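You operate a simulated robot arm through the tools that you are given. There is no shell and no other tool. Be economical: measure what you need, move in short steps, check, and stop when the job is done.

Carry out the task below with a simulated robot arm. There is one attempt and no reset: what you move stays moved.

JOB
Put the jug on the grey top of the steel table away on the drip tray.
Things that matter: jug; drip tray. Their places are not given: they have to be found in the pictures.

It is judged by the outcome, as a careful person would: the job done as asked, and still so three seconds after it is handed in. It fails if anything else is knocked over, pushed out of place, dropped, spilled or broken.

ROBOT AND FRAMES
A 6-joint arm with a two-finger parallel gripper, fixed in place. Base frame: the origin is at the foot of the arm, x ahead of it, y to its left, z up; the work surface is at about z = 0.74. Readings come in m, rad, newtons and seconds.
With the tool pointing down near the work surface it reaches from about 0.2 to 0.64 m from the base axis. Its first joint turns from -1.152 to 1.152 rad. Payload 2.7 kg.
The tool frame sits at the grasp point between the pads (the TCP): z along the fingers, y along the line on which they close. The tips reach 0.023 m beyond it. Largest opening 0.094 m; finger width 0.038, thickness 0.01; the body of the gripper, 0.054 by 0.096 m, starts 0.039 m behind the TCP.
Orientation is that of the tool frame in the base frame, as a unit quaternion [x, y, z, w]. With the fingers straight down and closing along the base's y, the tool's x points along the base's -x, its y along +y and its z along -z.

CONTROLS
- The arm moves only by the tool move_arm. Its argument "steps" is a list of rows, each a list of 5 numbers: the opening, from 0 (shut) to 1 (fully open), then the shift along the base's x, y, z in units of 300 mm (1.0 is 300 mm), then the turn about the base's z in units of 45 degrees (1.0 is 45 degrees). In form: [[fingers, dx, dy, dz, yaw], ...]. A call has 1 to 12 rows; each row is the pose to reach, as a shift and turn from the pose commanded when the call began. A call with a number of a shift or a turn outside -1 to 1 is refused whole. A row lasts 0.2 s, in which the tool goes at most 0.05 m and 0.15 rad; a call with a longer step from one row to the next is refused whole, and so is a gripper value outside its range. Where a pose cannot be reached the arm comes as near as it can. A force on the tool above 40 N (or 10 N above the force at the start of the call, whichever is more), or a blocked arm, ends the call early, and 0.2 s more pass. The fingers move at their own pace (about 0.045 m/s each) and stop on an object; they squeeze with about 39 N. The grip force told is the motor's: it shows also when the fingers shut on nothing. Time passes only in rows, and 0.2 s behind the last, so rows that repeat a pose let the fingers close. It gives the time, the measured TCP pose, the force on the tool (base axes), the opening and the grip force at its end, in the units of the frame above (readings bear some noise), and new pictures: "views" is both (left out), scene, wrist or none.
- Cameras (640 x 400 px; columns grow to the right, rows downward): "scene" is fixed at [0.0758, -0.4314, 1.3866]; the picture's right is [0.83, -0.55, 0.00], its down [-0.38, -0.57, -0.73] and it looks along [0.40, 0.61, -0.69] (base axes); focal length 310 px, centre (320, 200). "wrist" rides on the gripper at [-0.039, 0, -0.044] in the tool frame; the picture's right is [0.00, -1.00, 0.00], its down [0.97, 0.00, -0.24] and it looks along [0.24, 0.00, 0.97] (tool axes); focal length 218 px, centre (320, 200).
- measure_at(camera, pixels): for up to 12 pixels [column, row] of the newest picture of that camera ("zoom" is the newest enlarged one), the place [x, y, z] in the base frame of the surface seen there, good to about 0.002 m, but the place of the scene camera against the robot may be out by one fixed shift of up to 0.012 m in any direction. It takes no simulated time.
- enlarge(camera, box): a new picture of the part [left, top, right, bottom] of that camera's present view, enlarged. It takes no simulated time.
- close_job(): hands the job in; it is judged then, once.

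Work in short steps. Measure before you move; look again where a grasp or a placing could have gone wrong, and mend it. You have 60 turns and 120 pictures in all, those below and enlarged ones among them. Open the gripper and draw the arm clear of the work before you hand the job in, unless the task says otherwise; then end with one line.

The tools are called after "Emit:" by a JSON object that holds its "fn" and its "kwargs". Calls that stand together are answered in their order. move_arm: Moves the arm, as the interface text tells. Its arguments: {"type":"object","properties":{"steps":{"type":"array","items":{"type":"array","items":{"type":"number"}}},"views":{"type":"string","enum":["both","scene","wrist","none"]}},"required":["steps"]} The other tools are called the same way: measure_at (camera, pixels) gives the place of the surface under pixels of a picture; enlarge (camera, box) takes an enlarged picture of a part of a camera's view; close_job () hands the job in.

At the start:

```text
clock: 0.0
eef_pos: [0.4179, -0.0349, 0.9772]
orientation: [0.0, 1.0, 0.0, 0.0]
ft_force: [0.7, -0.6, 0.0]
grip_width: 0.094
gripper_force: 0.0
```

scene: 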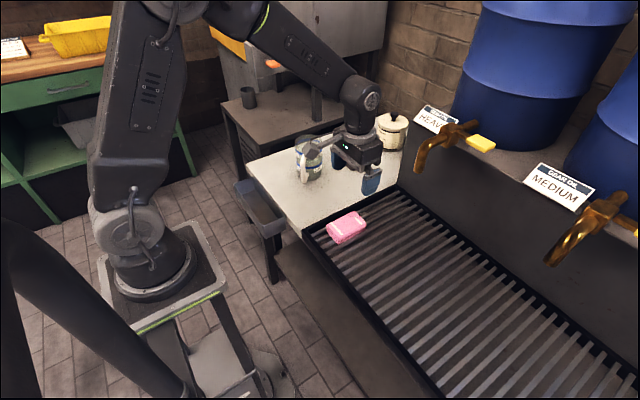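
wrist: 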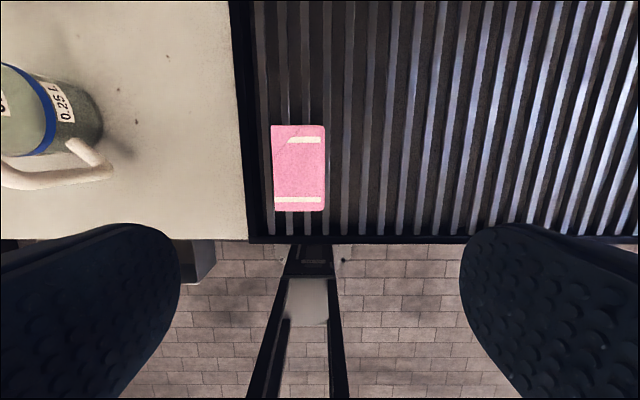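

The scene shows a jug near (310,158) on the light grey top and a ribbed drip tray with a pink item at (346,227). I enlarge both areas to see details.

Emit:
{"fn": "enlarge", "kwargs": {"camera": "scene", "box": [220, 80, 440, 260]}}

Emit:
{"fn": "measure_at", "kwargs": {"camera": "scene", "pixels": [[308, 140], [304, 178], [318, 172], [304, 160], [280, 170], [390, 128], [346, 227], [320, 235], [400, 250], [440, 240], [480, 300], [350, 185]]}}

Emit:
{"fn": "measure_at", "kwargs": {"camera": "wrist", "pixels": [[30, 110], [90, 110], [60, 173], [105, 170], [85, 145], [300, 170], [240, 100], [240, 240], [390, 150], [450, 100], [135, 120], [5, 165]]}}

```text
2.22 times, centred on (330, 170) of scene
```

zoom: 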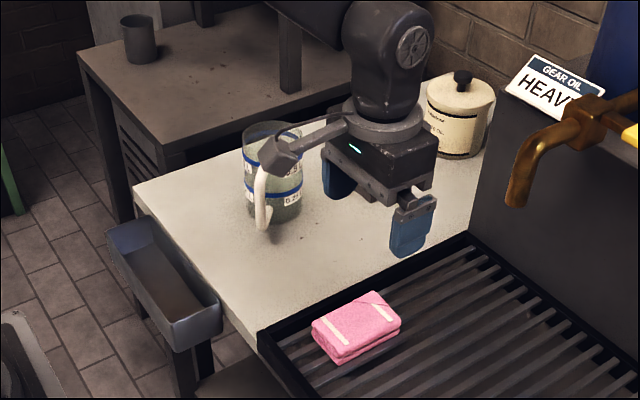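

```text
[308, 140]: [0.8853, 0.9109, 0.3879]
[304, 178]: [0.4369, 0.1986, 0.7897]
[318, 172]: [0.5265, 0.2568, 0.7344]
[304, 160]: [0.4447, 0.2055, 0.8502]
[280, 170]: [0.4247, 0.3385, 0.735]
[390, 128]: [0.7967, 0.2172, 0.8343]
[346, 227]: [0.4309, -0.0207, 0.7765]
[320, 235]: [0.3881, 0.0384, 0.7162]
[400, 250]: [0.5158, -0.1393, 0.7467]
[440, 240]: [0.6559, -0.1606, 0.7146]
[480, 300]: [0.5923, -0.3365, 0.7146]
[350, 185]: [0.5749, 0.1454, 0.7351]
```

```text
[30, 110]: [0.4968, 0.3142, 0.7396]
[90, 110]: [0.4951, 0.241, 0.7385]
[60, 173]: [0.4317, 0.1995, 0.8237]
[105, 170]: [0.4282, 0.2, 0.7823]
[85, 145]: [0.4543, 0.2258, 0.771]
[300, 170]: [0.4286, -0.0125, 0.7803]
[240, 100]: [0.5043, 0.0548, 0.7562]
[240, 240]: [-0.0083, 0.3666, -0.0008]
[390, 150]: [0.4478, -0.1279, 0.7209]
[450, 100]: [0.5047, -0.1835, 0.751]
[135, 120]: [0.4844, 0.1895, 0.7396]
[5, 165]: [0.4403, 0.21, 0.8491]
```

The jug is around (0.47, 0.23) and see-through, with its handle toward the robot. The pink packet lies on the tray's near-left corner. I rise and go over the jug to view it from above.

Emit:
{"fn": "move_arm", "kwargs": {"steps": [[1, 0, 0.05, 0.12, 0], [1, 0.05, 0.15, 0.24, 0], [1, 0.1, 0.3, 0.3, 0], [1, 0.15, 0.45, 0.3, 0], [1, 0.2, 0.6, 0.3, 0], [1, 0.2, 0.75, 0.3, 0], [1, 0.2, 0.75, 0.3, 0]]}}

```text
refused: row 3 steps farther than a row can; nothing moved
```

Row steps were a bit too long; I use smaller ones.

Emit:
{"fn": "move_arm", "kwargs": {"steps": [[1, 0, 0.05, 0.12, 0], [1, 0.04, 0.15, 0.22, 0], [1, 0.08, 0.28, 0.3, 0], [1, 0.12, 0.42, 0.3, 0], [1, 0.16, 0.56, 0.3, 0], [1, 0.2, 0.7, 0.3, 0], [1, 0.2, 0.75, 0.3, 0], [1, 0.2, 0.75, 0.3, 0]]}}

```text
clock: 1.8
eef_pos: [0.4774, 0.191, 1.0673]
orientation: [-0.001, 1.0, 0.0, 0.0]
ft_force: [0.1, 0.6, -0.9]
grip_width: 0.0942
gripper_force: 0.0
```

scene: 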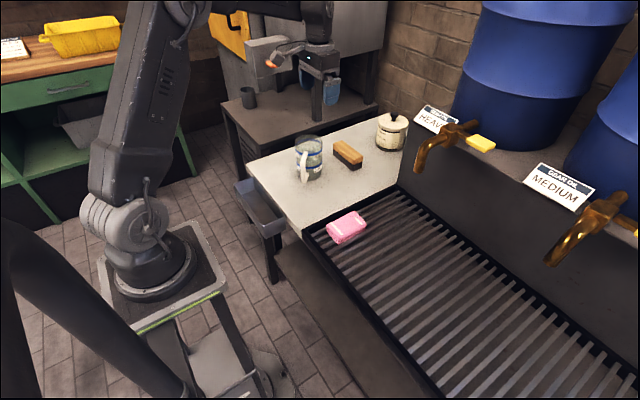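
wrist: 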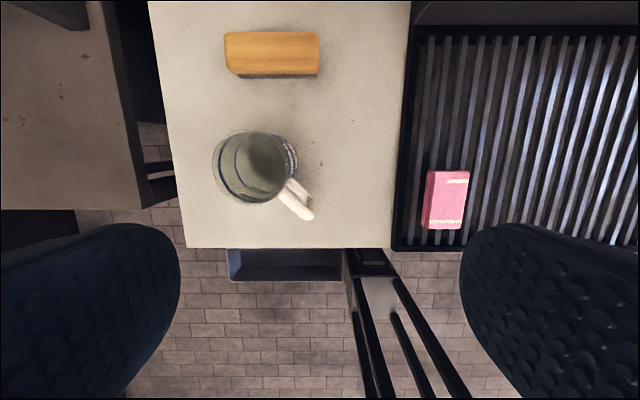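

Emit:
{"fn": "enlarge", "kwargs": {"camera": "wrist", "box": [190, 110, 350, 230]}}

Emit:
{"fn": "enlarge", "kwargs": {"camera": "scene", "box": [270, 115, 370, 195]}}

Emit:
{"fn": "measure_at", "kwargs": {"camera": "wrist", "pixels": [[288, 184], [307, 215], [298, 198], [212, 165], [253, 132], [297, 160], [235, 195], [255, 160], [234, 150], [260, 203], [300, 210], [213, 175]]}}

```text
3.33 times, centred on (270, 170) of wrist
```

zoom: 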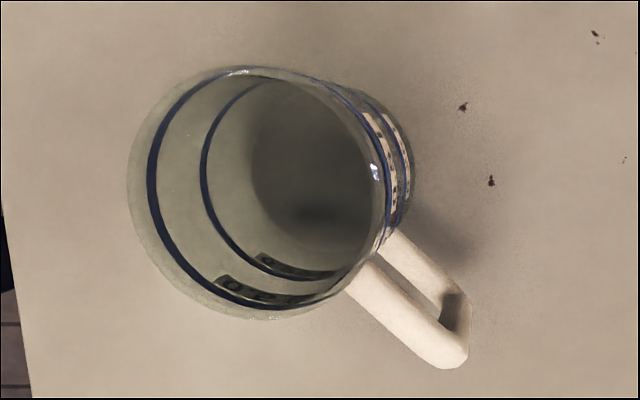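

```text
5.00 times, centred on (320, 155) of scene
```

zoom: 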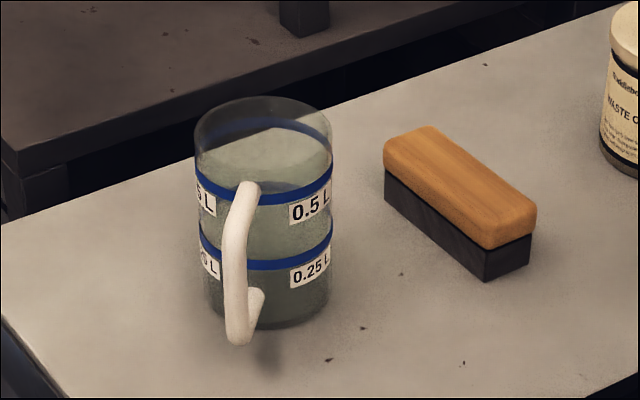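

```text
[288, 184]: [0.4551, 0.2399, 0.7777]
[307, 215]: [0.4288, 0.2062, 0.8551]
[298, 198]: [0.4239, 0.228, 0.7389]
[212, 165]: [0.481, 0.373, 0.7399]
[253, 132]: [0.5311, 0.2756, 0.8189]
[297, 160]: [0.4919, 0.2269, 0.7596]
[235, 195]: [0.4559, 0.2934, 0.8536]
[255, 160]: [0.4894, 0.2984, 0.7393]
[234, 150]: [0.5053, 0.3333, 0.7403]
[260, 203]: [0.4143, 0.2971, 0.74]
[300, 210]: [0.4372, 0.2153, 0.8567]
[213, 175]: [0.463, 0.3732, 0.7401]
```

The jug looks empty and is about 0.08 m wide, with the handle toward -x,-y. I move directly above it to pin down centre, radius and rim height.

Emit:
{"fn": "move_arm", "kwargs": {"steps": [[1, 0.02, 0.1, 0, 0], [1, 0.05, 0.23, 0, 0], [1, 0.05, 0.23, 0, 0], [1, 0.05, 0.23, 0, 0]]}}

Emit:
{"fn": "enlarge", "kwargs": {"camera": "wrist", "box": [240, 120, 400, 220]}}

```text
clock: 2.8
eef_pos: [0.4906, 0.2571, 1.0696]
orientation: [0.0, 1.0, 0.0, 0.001]
ft_force: [-0.1, -0.1, 0.3]
grip_width: 0.0941
gripper_force: 0.1
```

scene: 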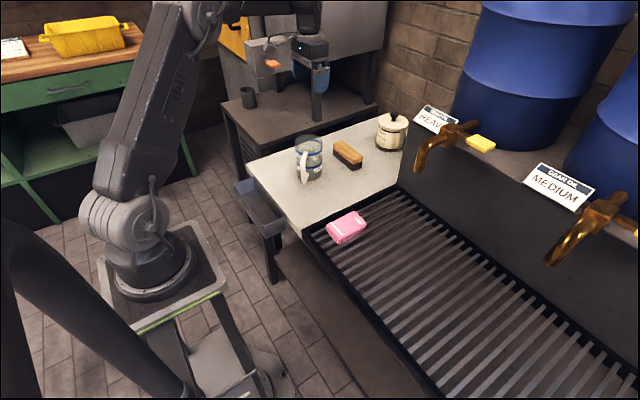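
wrist: 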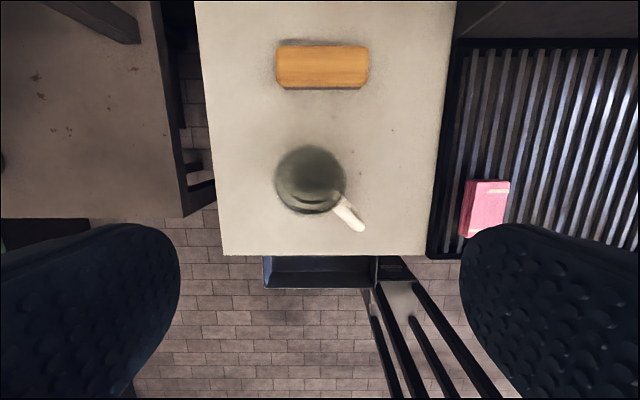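

```text
4.00 times, centred on (320, 170) of wrist
```

zoom: 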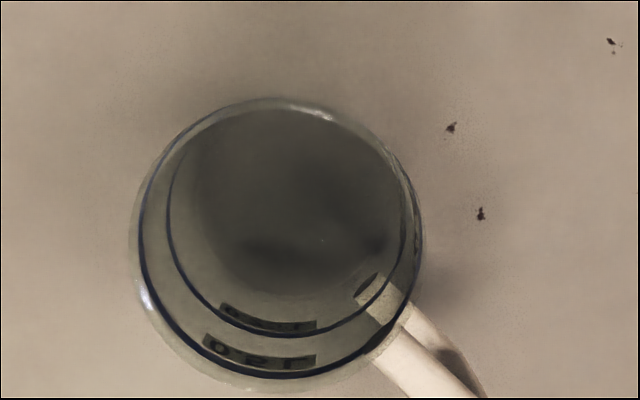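

The rim outline in the zoom is centred near (278,245). I measure rim and handle points on it.

Emit:
{"fn": "measure_at", "kwargs": {"camera": "zoom", "pixels": [[136, 240], [421, 240], [278, 101], [278, 388], [180, 345], [280, 374], [405, 370], [430, 330], [260, 360], [322, 114], [147, 297], [370, 285]]}}

Emit:
{"fn": "measure_at", "kwargs": {"camera": "wrist", "pixels": [[336, 200], [342, 208], [350, 218], [358, 228], [362, 222], [354, 212], [276, 182], [345, 182], [309, 145], [310, 216], [343, 203], [300, 148]]}}

Emit:
{"fn": "enlarge", "kwargs": {"camera": "scene", "box": [280, 125, 340, 190]}}

```text
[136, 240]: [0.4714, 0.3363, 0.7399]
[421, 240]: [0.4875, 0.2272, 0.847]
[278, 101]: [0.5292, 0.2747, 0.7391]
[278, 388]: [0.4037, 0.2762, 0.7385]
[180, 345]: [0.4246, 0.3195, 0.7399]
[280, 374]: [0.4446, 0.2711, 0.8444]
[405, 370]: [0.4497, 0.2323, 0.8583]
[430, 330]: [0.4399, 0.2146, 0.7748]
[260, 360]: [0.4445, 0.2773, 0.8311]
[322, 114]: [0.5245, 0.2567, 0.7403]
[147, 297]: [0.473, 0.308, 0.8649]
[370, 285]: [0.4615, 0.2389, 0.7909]
```

```text
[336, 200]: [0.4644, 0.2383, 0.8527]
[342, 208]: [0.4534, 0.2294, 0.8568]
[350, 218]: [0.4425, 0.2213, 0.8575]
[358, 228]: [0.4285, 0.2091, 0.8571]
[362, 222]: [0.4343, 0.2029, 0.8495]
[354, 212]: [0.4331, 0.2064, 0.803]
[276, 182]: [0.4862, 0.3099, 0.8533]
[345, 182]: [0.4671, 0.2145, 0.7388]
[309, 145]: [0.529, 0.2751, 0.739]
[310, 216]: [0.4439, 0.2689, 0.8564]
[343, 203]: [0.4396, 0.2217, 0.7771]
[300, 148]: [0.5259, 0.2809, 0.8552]
```

```text
6.15 times, centred on (310, 158) of scene
```

zoom: 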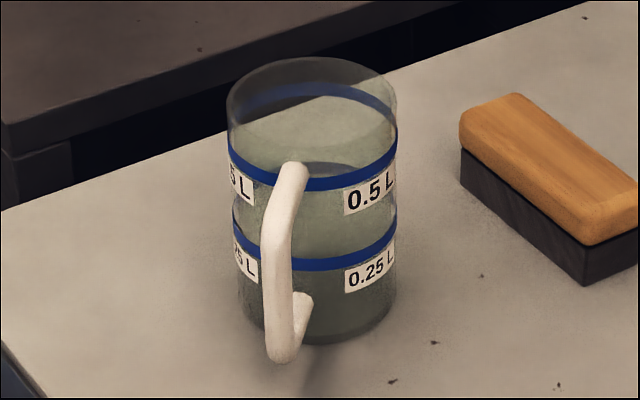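

Fit: jug centre ≈ (0.4865, 0.269), radius ≈ 0.042, rim ≈ 0.87, handle toward 228°. I centre over it and turn 22.5° so both fingers stay clear of the handle, then come partly down; I also measure the tray and tap.

Emit:
{"fn": "move_arm", "kwargs": {"steps": [[1, -0.017, 0.036, 0, 0.17], [1, -0.017, 0.036, 0, 0.34], [1, -0.017, 0.036, 0, 0.5], [1, -0.017, 0.036, -0.15, 0.5], [1, -0.017, 0.036, -0.3, 0.5], [1, -0.017, 0.036, -0.4, 0.5], [1, -0.017, 0.036, -0.4, 0.5]]}}

Emit:
{"fn": "measure_at", "kwargs": {"camera": "scene", "pixels": [[418, 170], [445, 135], [550, 262], [303, 232], [400, 190], [415, 245], [420, 250], [410, 240], [430, 255], [435, 262], [405, 260], [380, 270]]}}

```text
clock: 4.4
eef_pos: [0.4868, 0.2717, 0.9447]
orientation: [-0.195, 0.981, 0.001, 0.0]
ft_force: [0.4, -0.1, 0.0]
grip_width: 0.0941
gripper_force: 0.0
```

scene: 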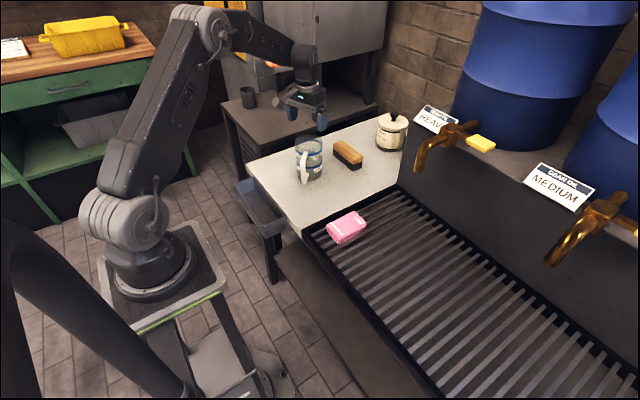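
wrist: 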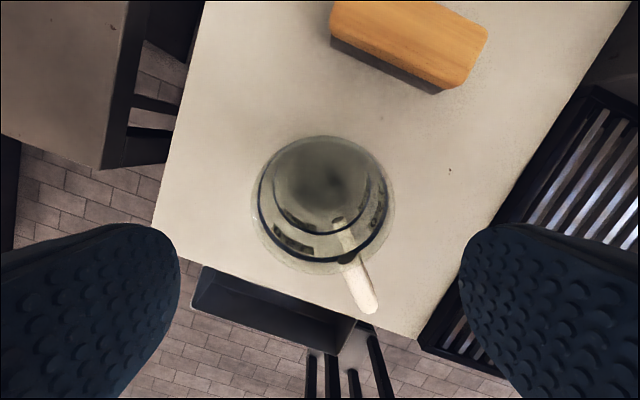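

```text
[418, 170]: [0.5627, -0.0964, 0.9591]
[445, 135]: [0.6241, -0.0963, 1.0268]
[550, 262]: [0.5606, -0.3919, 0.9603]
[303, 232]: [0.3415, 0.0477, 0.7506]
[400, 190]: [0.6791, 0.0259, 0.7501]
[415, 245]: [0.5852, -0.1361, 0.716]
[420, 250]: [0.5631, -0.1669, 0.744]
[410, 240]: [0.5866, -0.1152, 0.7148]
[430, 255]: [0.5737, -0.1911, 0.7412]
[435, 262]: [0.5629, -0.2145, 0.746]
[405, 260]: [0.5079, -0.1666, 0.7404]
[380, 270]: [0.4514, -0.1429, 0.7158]
```

The rim appears centred at about (323,205), so the jug is ~5 mm further along +x. I shift and descend to just above the rim and check the alignment.

Emit:
{"fn": "move_arm", "kwargs": {"steps": [[1, 0.016, 0, -0.05, 0], [1, 0.016, 0, -0.13, 0], [1, 0.016, 0, -0.13, 0]]}}

```text
clock: 5.2
eef_pos: [0.4931, 0.2703, 0.9058]
orientation: [-0.195, 0.981, 0.0, -0.001]
ft_force: [-1.8, -0.1, 0.1]
grip_width: 0.0939
gripper_force: 0.0
```

scene: 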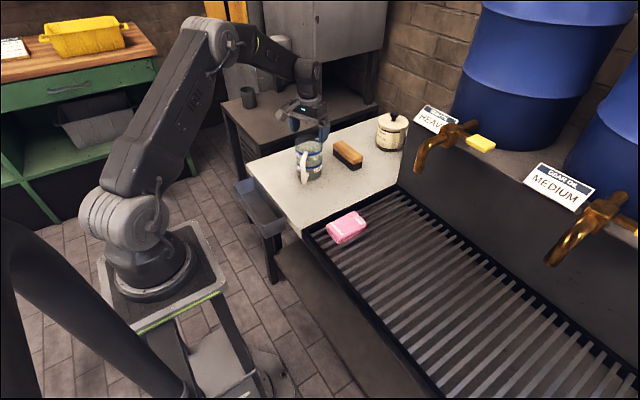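
wrist: 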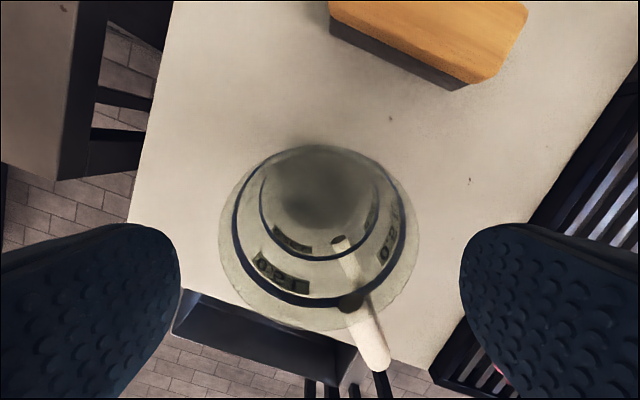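

The rim spans 218–419, centred between the fingers, and the handle is clear of the right finger. I lower to z≈0.838 and close.

Emit:
{"fn": "move_arm", "kwargs": {"steps": [[1, 0, 0, -0.06, 0], [1, 0, 0, -0.12, 0], [1, 0, 0, -0.18, 0], [1, 0, 0, -0.233, 0], [1, 0, 0, -0.233, 0]]}}

```text
clock: 6.4
eef_pos: [0.4916, 0.2706, 0.8355]
orientation: [-0.195, 0.981, 0.001, 0.0]
ft_force: [0.0, -0.3, 0.9]
grip_width: 0.094
gripper_force: 0.0
```

scene: 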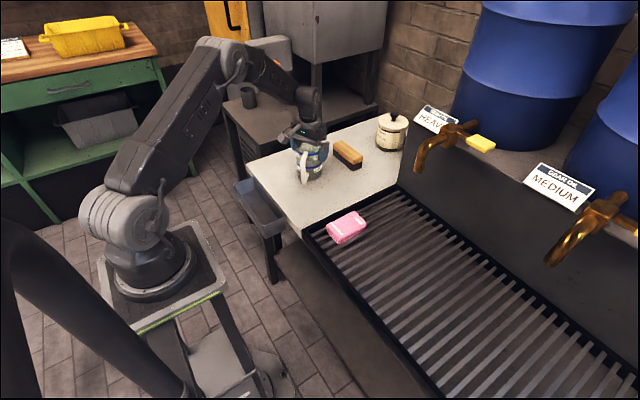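
wrist: 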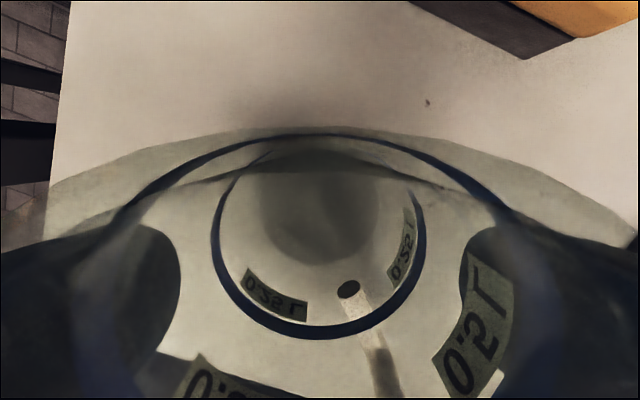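

No contact; the fingers straddle the jug. I close on it.

Emit:
{"fn": "move_arm", "kwargs": {"steps": [[0.85, 0, 0, -0.233, 0], [0.7, 0, 0, 0, 0]], "views": "none"}}

```text
refused: row 1 steps farther than a row can; nothing moved
```

That call had a stray z offset; I close in place now.

Emit:
{"fn": "move_arm", "kwargs": {"steps": [[0.9, 0, 0, 0, 0], [0.8, 0, 0, 0, 0], [0.7, 0, 0, 0, 0], [0.7, 0, 0, 0, 0]]}}

```text
clock: 7.4
eef_pos: [0.4924, 0.2697, 0.8361]
orientation: [-0.195, 0.981, 0.0, 0.0]
ft_force: [0.8, 0.8, 0.1]
grip_width: 0.0837
gripper_force: 38.9
```

scene: 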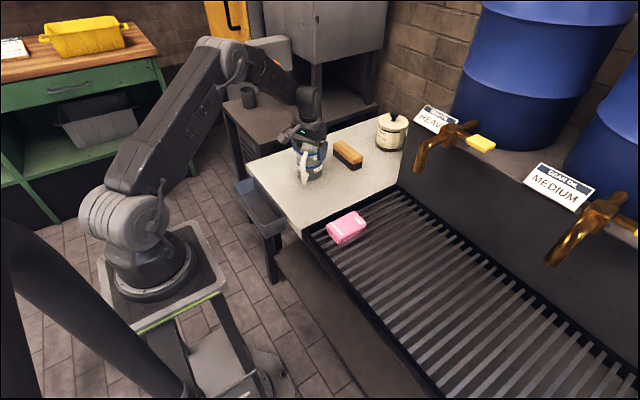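
wrist: 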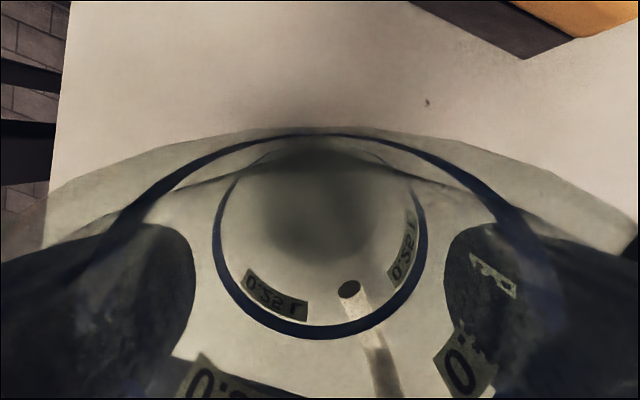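

The fingers stopped at 0.0837 m with 39 N: the jug is held. I lift slowly, straight up.

Emit:
{"fn": "move_arm", "kwargs": {"steps": [[0.6, 0, 0, 0.02, 0], [0.6, 0, 0, 0.06, 0], [0.6, 0, 0, 0.12, 0], [0.6, 0, 0, 0.2, 0], [0.6, 0, 0, 0.26, 0], [0.6, 0, 0, 0.3, 0], [0.6, 0, 0, 0.3, 0]]}}

```text
clock: 9.0
eef_pos: [0.492, 0.2706, 0.9272]
orientation: [-0.195, 0.981, 0.001, 0.0]
ft_force: [-0.2, 0.1, -1.8]
grip_width: 0.0835
gripper_force: 39.1
```

scene: 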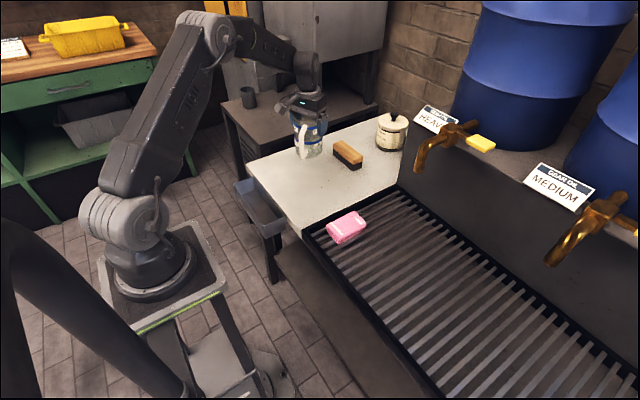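
wrist: 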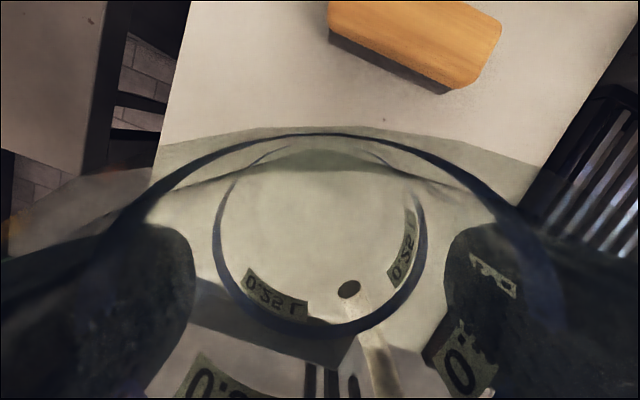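

The jug is lifted cleanly and empty (about 1.8 N). I carry it toward the tray along -y, also drawing in to x≈0.455 to keep clear of the tap at (0.56,-0.10).

Emit:
{"fn": "move_arm", "kwargs": {"steps": [[0.6, -0.02, -0.05, 0, 0], [0.6, -0.04, -0.15, 0, 0], [0.6, -0.06, -0.27, 0, 0], [0.6, -0.08, -0.4, 0, 0], [0.6, -0.1, -0.53, 0, 0], [0.6, -0.12, -0.66, 0, 0], [0.6, -0.12, -0.79, 0, 0], [0.6, -0.12, -0.91, 0, 0], [0.6, -0.12, -1.0, 0, 0], [0.6, -0.12, -1.0, 0, 0]]}}

```text
clock: 11.2
eef_pos: [0.4556, -0.0329, 0.9291]
orientation: [-0.196, 0.981, 0.001, 0.0]
ft_force: [-1.0, 0.0, -2.4]
grip_width: 0.0835
gripper_force: 39.2
```

scene: 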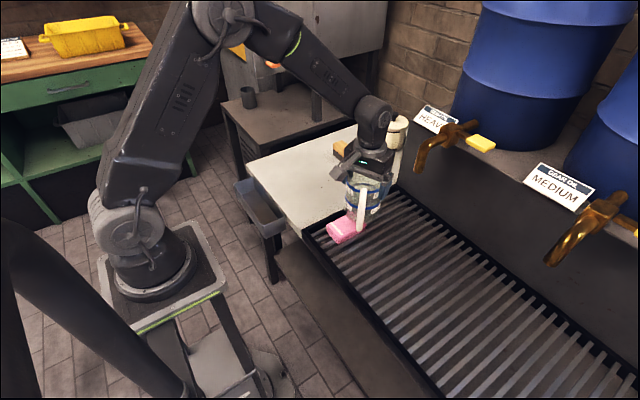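
wrist: 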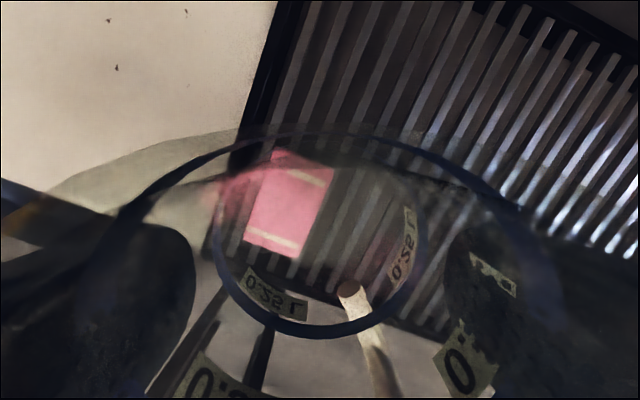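

The jug is above the packet with clearance. I continue to (0.46, -0.185), over free slats.

Emit:
{"fn": "move_arm", "kwargs": {"steps": [[0.6, 0, -0.1, 0, 0], [0.6, 0.01, -0.23, 0, 0], [0.6, 0.02, -0.36, 0, 0], [0.6, 0.02, -0.46, 0, 0], [0.6, 0.02, -0.51, 0, 0], [0.6, 0.02, -0.51, 0, 0], [0.6, 0.02, -0.51, 0, 0]]}}

Emit:
{"fn": "measure_at", "kwargs": {"camera": "scene", "pixels": [[350, 290], [355, 290], [360, 290], [365, 290], [370, 290], [375, 290], [380, 290], [385, 290], [390, 290], [395, 290], [400, 300], [420, 300]]}}

```text
clock: 12.8
eef_pos: [0.4614, -0.185, 0.927]
orientation: [-0.195, 0.981, 0.001, 0.0]
ft_force: [0.4, -0.1, -1.7]
grip_width: 0.0837
gripper_force: 39.0
```

scene: 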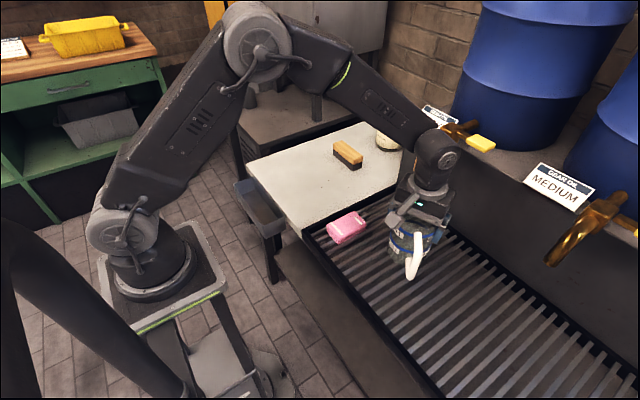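
wrist: 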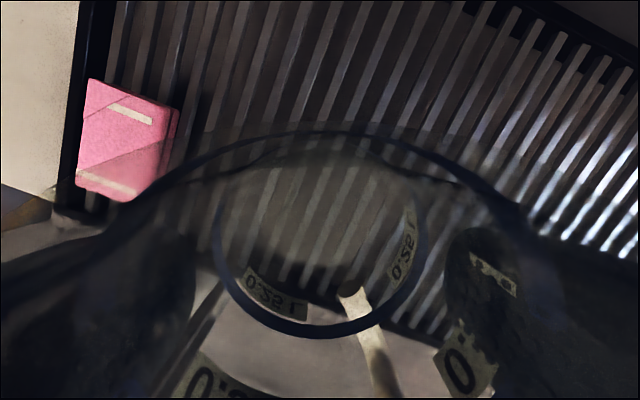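

```text
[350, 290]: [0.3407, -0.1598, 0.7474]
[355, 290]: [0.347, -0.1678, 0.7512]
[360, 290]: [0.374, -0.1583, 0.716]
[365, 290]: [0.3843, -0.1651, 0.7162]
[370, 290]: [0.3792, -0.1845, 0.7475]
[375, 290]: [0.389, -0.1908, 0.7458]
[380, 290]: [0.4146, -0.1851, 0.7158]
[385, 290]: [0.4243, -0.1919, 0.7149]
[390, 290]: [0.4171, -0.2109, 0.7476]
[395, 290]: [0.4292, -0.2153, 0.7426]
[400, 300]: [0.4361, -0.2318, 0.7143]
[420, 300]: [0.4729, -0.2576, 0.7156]
```

Free slats lie below (tops ≈ 0.75), so contact is expected at TCP z ≈ 0.846. I lower to 0.855 first.

Emit:
{"fn": "move_arm", "kwargs": {"steps": [[0.6, 0, 0, -0.08, 0], [0.6, 0, 0, -0.16, 0], [0.6, 0, 0, -0.22, 0], [0.6, 0, 0, -0.243, 0], [0.6, 0, 0, -0.243, 0]], "views": "scene"}}

Emit:
{"fn": "enlarge", "kwargs": {"camera": "scene", "box": [350, 200, 480, 320]}}

```text
clock: 14.0
eef_pos: [0.4612, -0.1821, 0.8557]
orientation: [-0.196, 0.981, 0.001, 0.0]
ft_force: [-0.2, -0.6, -1.5]
grip_width: 0.0833
gripper_force: 38.7
```

scene: 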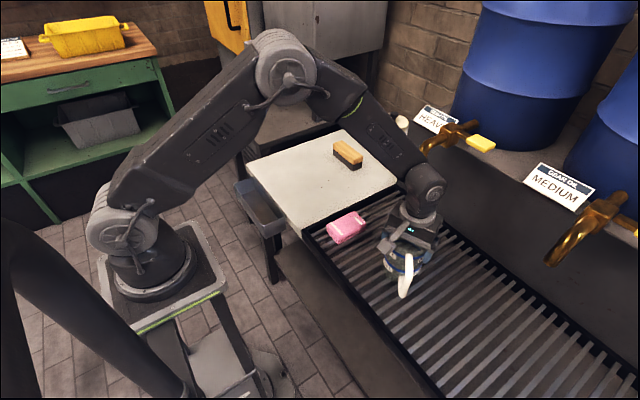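

```text
3.33 times, centred on (415, 260) of scene
```

zoom: 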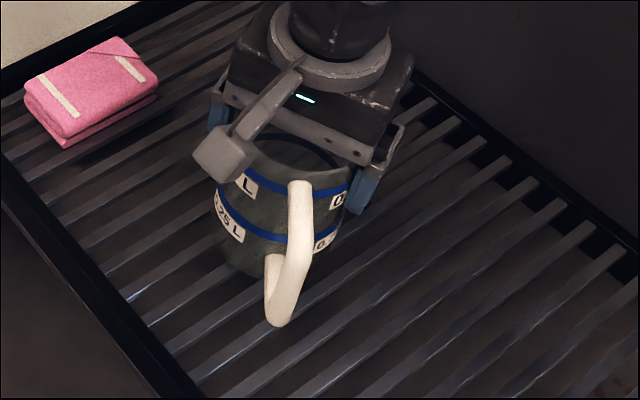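

Still hanging free (-1.5 N). I inch down 6 mm and read the force.

Emit:
{"fn": "move_arm", "kwargs": {"steps": [[0.6, 0, 0, -0.01, 0], [0.6, 0, 0, -0.02, 0], [0.6, 0, 0, -0.02, 0]], "views": "none"}}

```text
clock: 14.8
eef_pos: [0.4618, -0.1818, 0.8474]
orientation: [-0.195, 0.981, 0.001, 0.0]
ft_force: [0.0, 0.6, -2.0]
grip_width: 0.0836
gripper_force: 39.1
```

Not touching yet; down a further 3 mm.

Emit:
{"fn": "move_arm", "kwargs": {"steps": [[0.6, 0, 0, -0.005, 0], [0.6, 0, 0, -0.01, 0], [0.6, 0, 0, -0.01, 0]], "views": "none"}}

```text
clock: 15.6
eef_pos: [0.4633, -0.1832, 0.8479]
orientation: [-0.195, 0.981, 0.0, 0.002]
ft_force: [-6.1, 6.3, 28.0]
grip_width: 0.0834
gripper_force: 39.5
```

Contact at z ≈ 0.847 (28 N). I ease up about 2 mm to unload before releasing.

Emit:
{"fn": "move_arm", "kwargs": {"steps": [[0.6, 0, 0, 0.004, 0], [0.6, 0, 0, 0.007, 0], [0.6, 0, 0, 0.007, 0]], "views": "none"}}

```text
clock: 16.4
eef_pos: [0.4633, -0.1831, 0.8483]
orientation: [-0.195, 0.981, 0.0, 0.0]
ft_force: [1.6, 3.2, 14.2]
grip_width: 0.0837
gripper_force: 39.2
```

Still 14 N of load; another 1.5 mm up.

Emit:
{"fn": "move_arm", "kwargs": {"steps": [[0.6, 0, 0, 0.003, 0], [0.6, 0, 0, 0.005, 0], [0.6, 0, 0, 0.005, 0]], "views": "none"}}

```text
clock: 17.2
eef_pos: [0.4607, -0.1817, 0.8478]
orientation: [-0.196, 0.981, 0.001, -0.002]
ft_force: [0.7, -0.8, 1.0]
grip_width: 0.0836
gripper_force: 39.0
```

The load is about zero with the jug resting on the slats. I open the fingers in place.

Emit:
{"fn": "move_arm", "kwargs": {"steps": [[0.92, 0, 0, 0, 0], [1, 0, 0, 0, 0], [1, 0, 0, 0, 0], [1, 0, 0, 0, 0]]}}

Emit:
{"fn": "enlarge", "kwargs": {"camera": "scene", "box": [350, 200, 480, 320]}}

```text
clock: 18.2
eef_pos: [0.4618, -0.1827, 0.8487]
orientation: [-0.196, 0.981, 0.001, 0.0]
ft_force: [-0.5, 0.4, 0.7]
grip_width: 0.0938
gripper_force: 0.0
```

scene: 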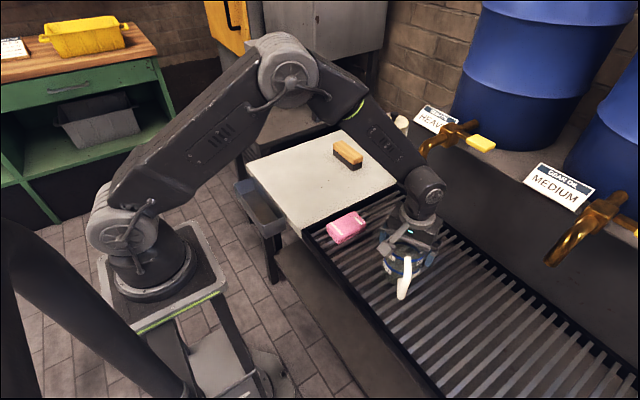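
wrist: 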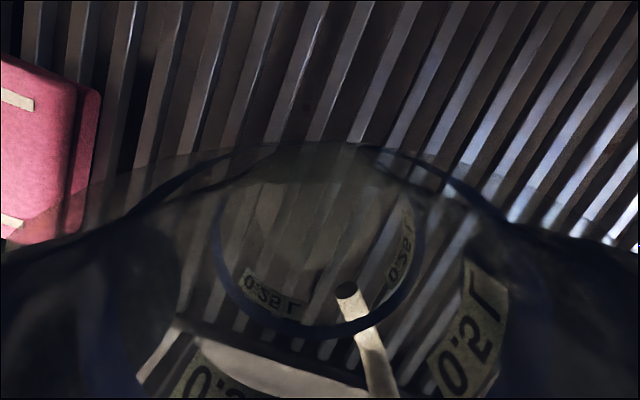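

```text
3.33 times, centred on (415, 260) of scene
```

zoom: 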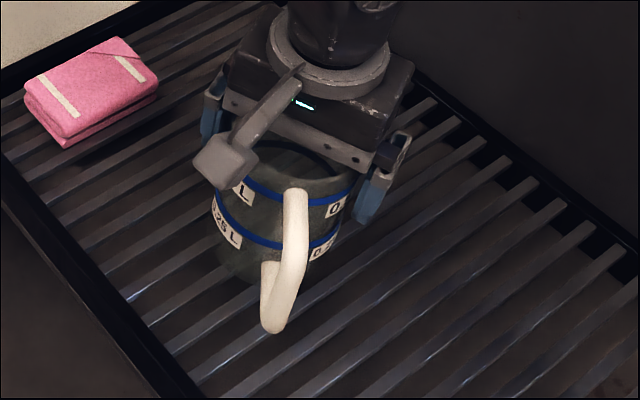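

The jug stands upright with the fingers free. I rise straight up, then draw back.

Emit:
{"fn": "move_arm", "kwargs": {"steps": [[1, 0, 0, 0.04, 0], [1, 0, 0, 0.1, 0], [1, 0, 0, 0.18, 0], [1, 0, 0, 0.28, 0], [1, 0, 0, 0.38, 0], [1, -0.1, 0, 0.46, 0], [1, -0.2, 0, 0.54, 0], [1, -0.3, 0.05, 0.6, 0], [1, -0.3, 0.05, 0.6, 0]]}}

Emit:
{"fn": "enlarge", "kwargs": {"camera": "scene", "box": [320, 170, 480, 320]}}

```text
clock: 20.2
eef_pos: [0.3726, -0.1701, 1.0303]
orientation: [-0.195, 0.981, 0.001, 0.0]
ft_force: [0.1, -0.6, 0.0]
grip_width: 0.094
gripper_force: 0.1
```

scene: 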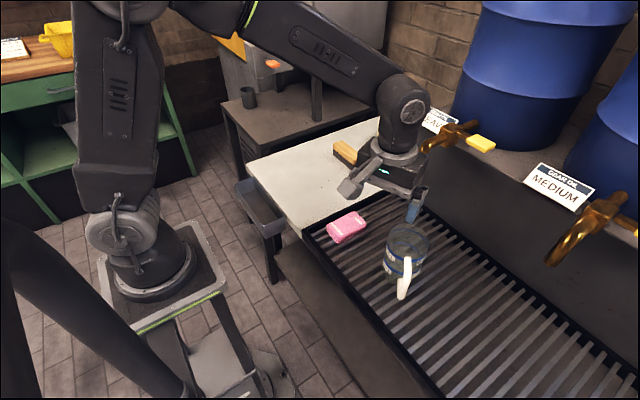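
wrist: 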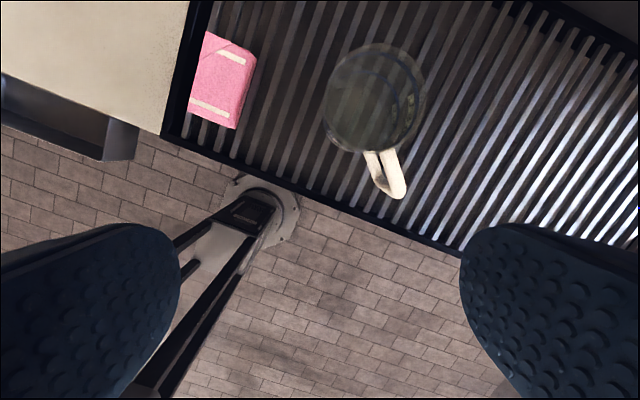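

```text
2.67 times, centred on (400, 245) of scene
```

zoom: 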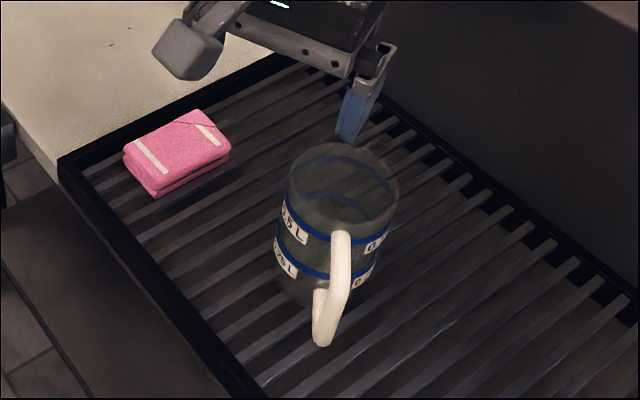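

The jug stands upright on the slats, fully inside the tray. The packet and brush are where they were, and the arm is clear, so I hand it in.

Emit:
{"fn": "close_job", "kwargs": {}}

```text
The job is handed in.
```

The jug is standing upright on the drip tray, nothing else was moved, and the gripper is open with the arm drawn clear.
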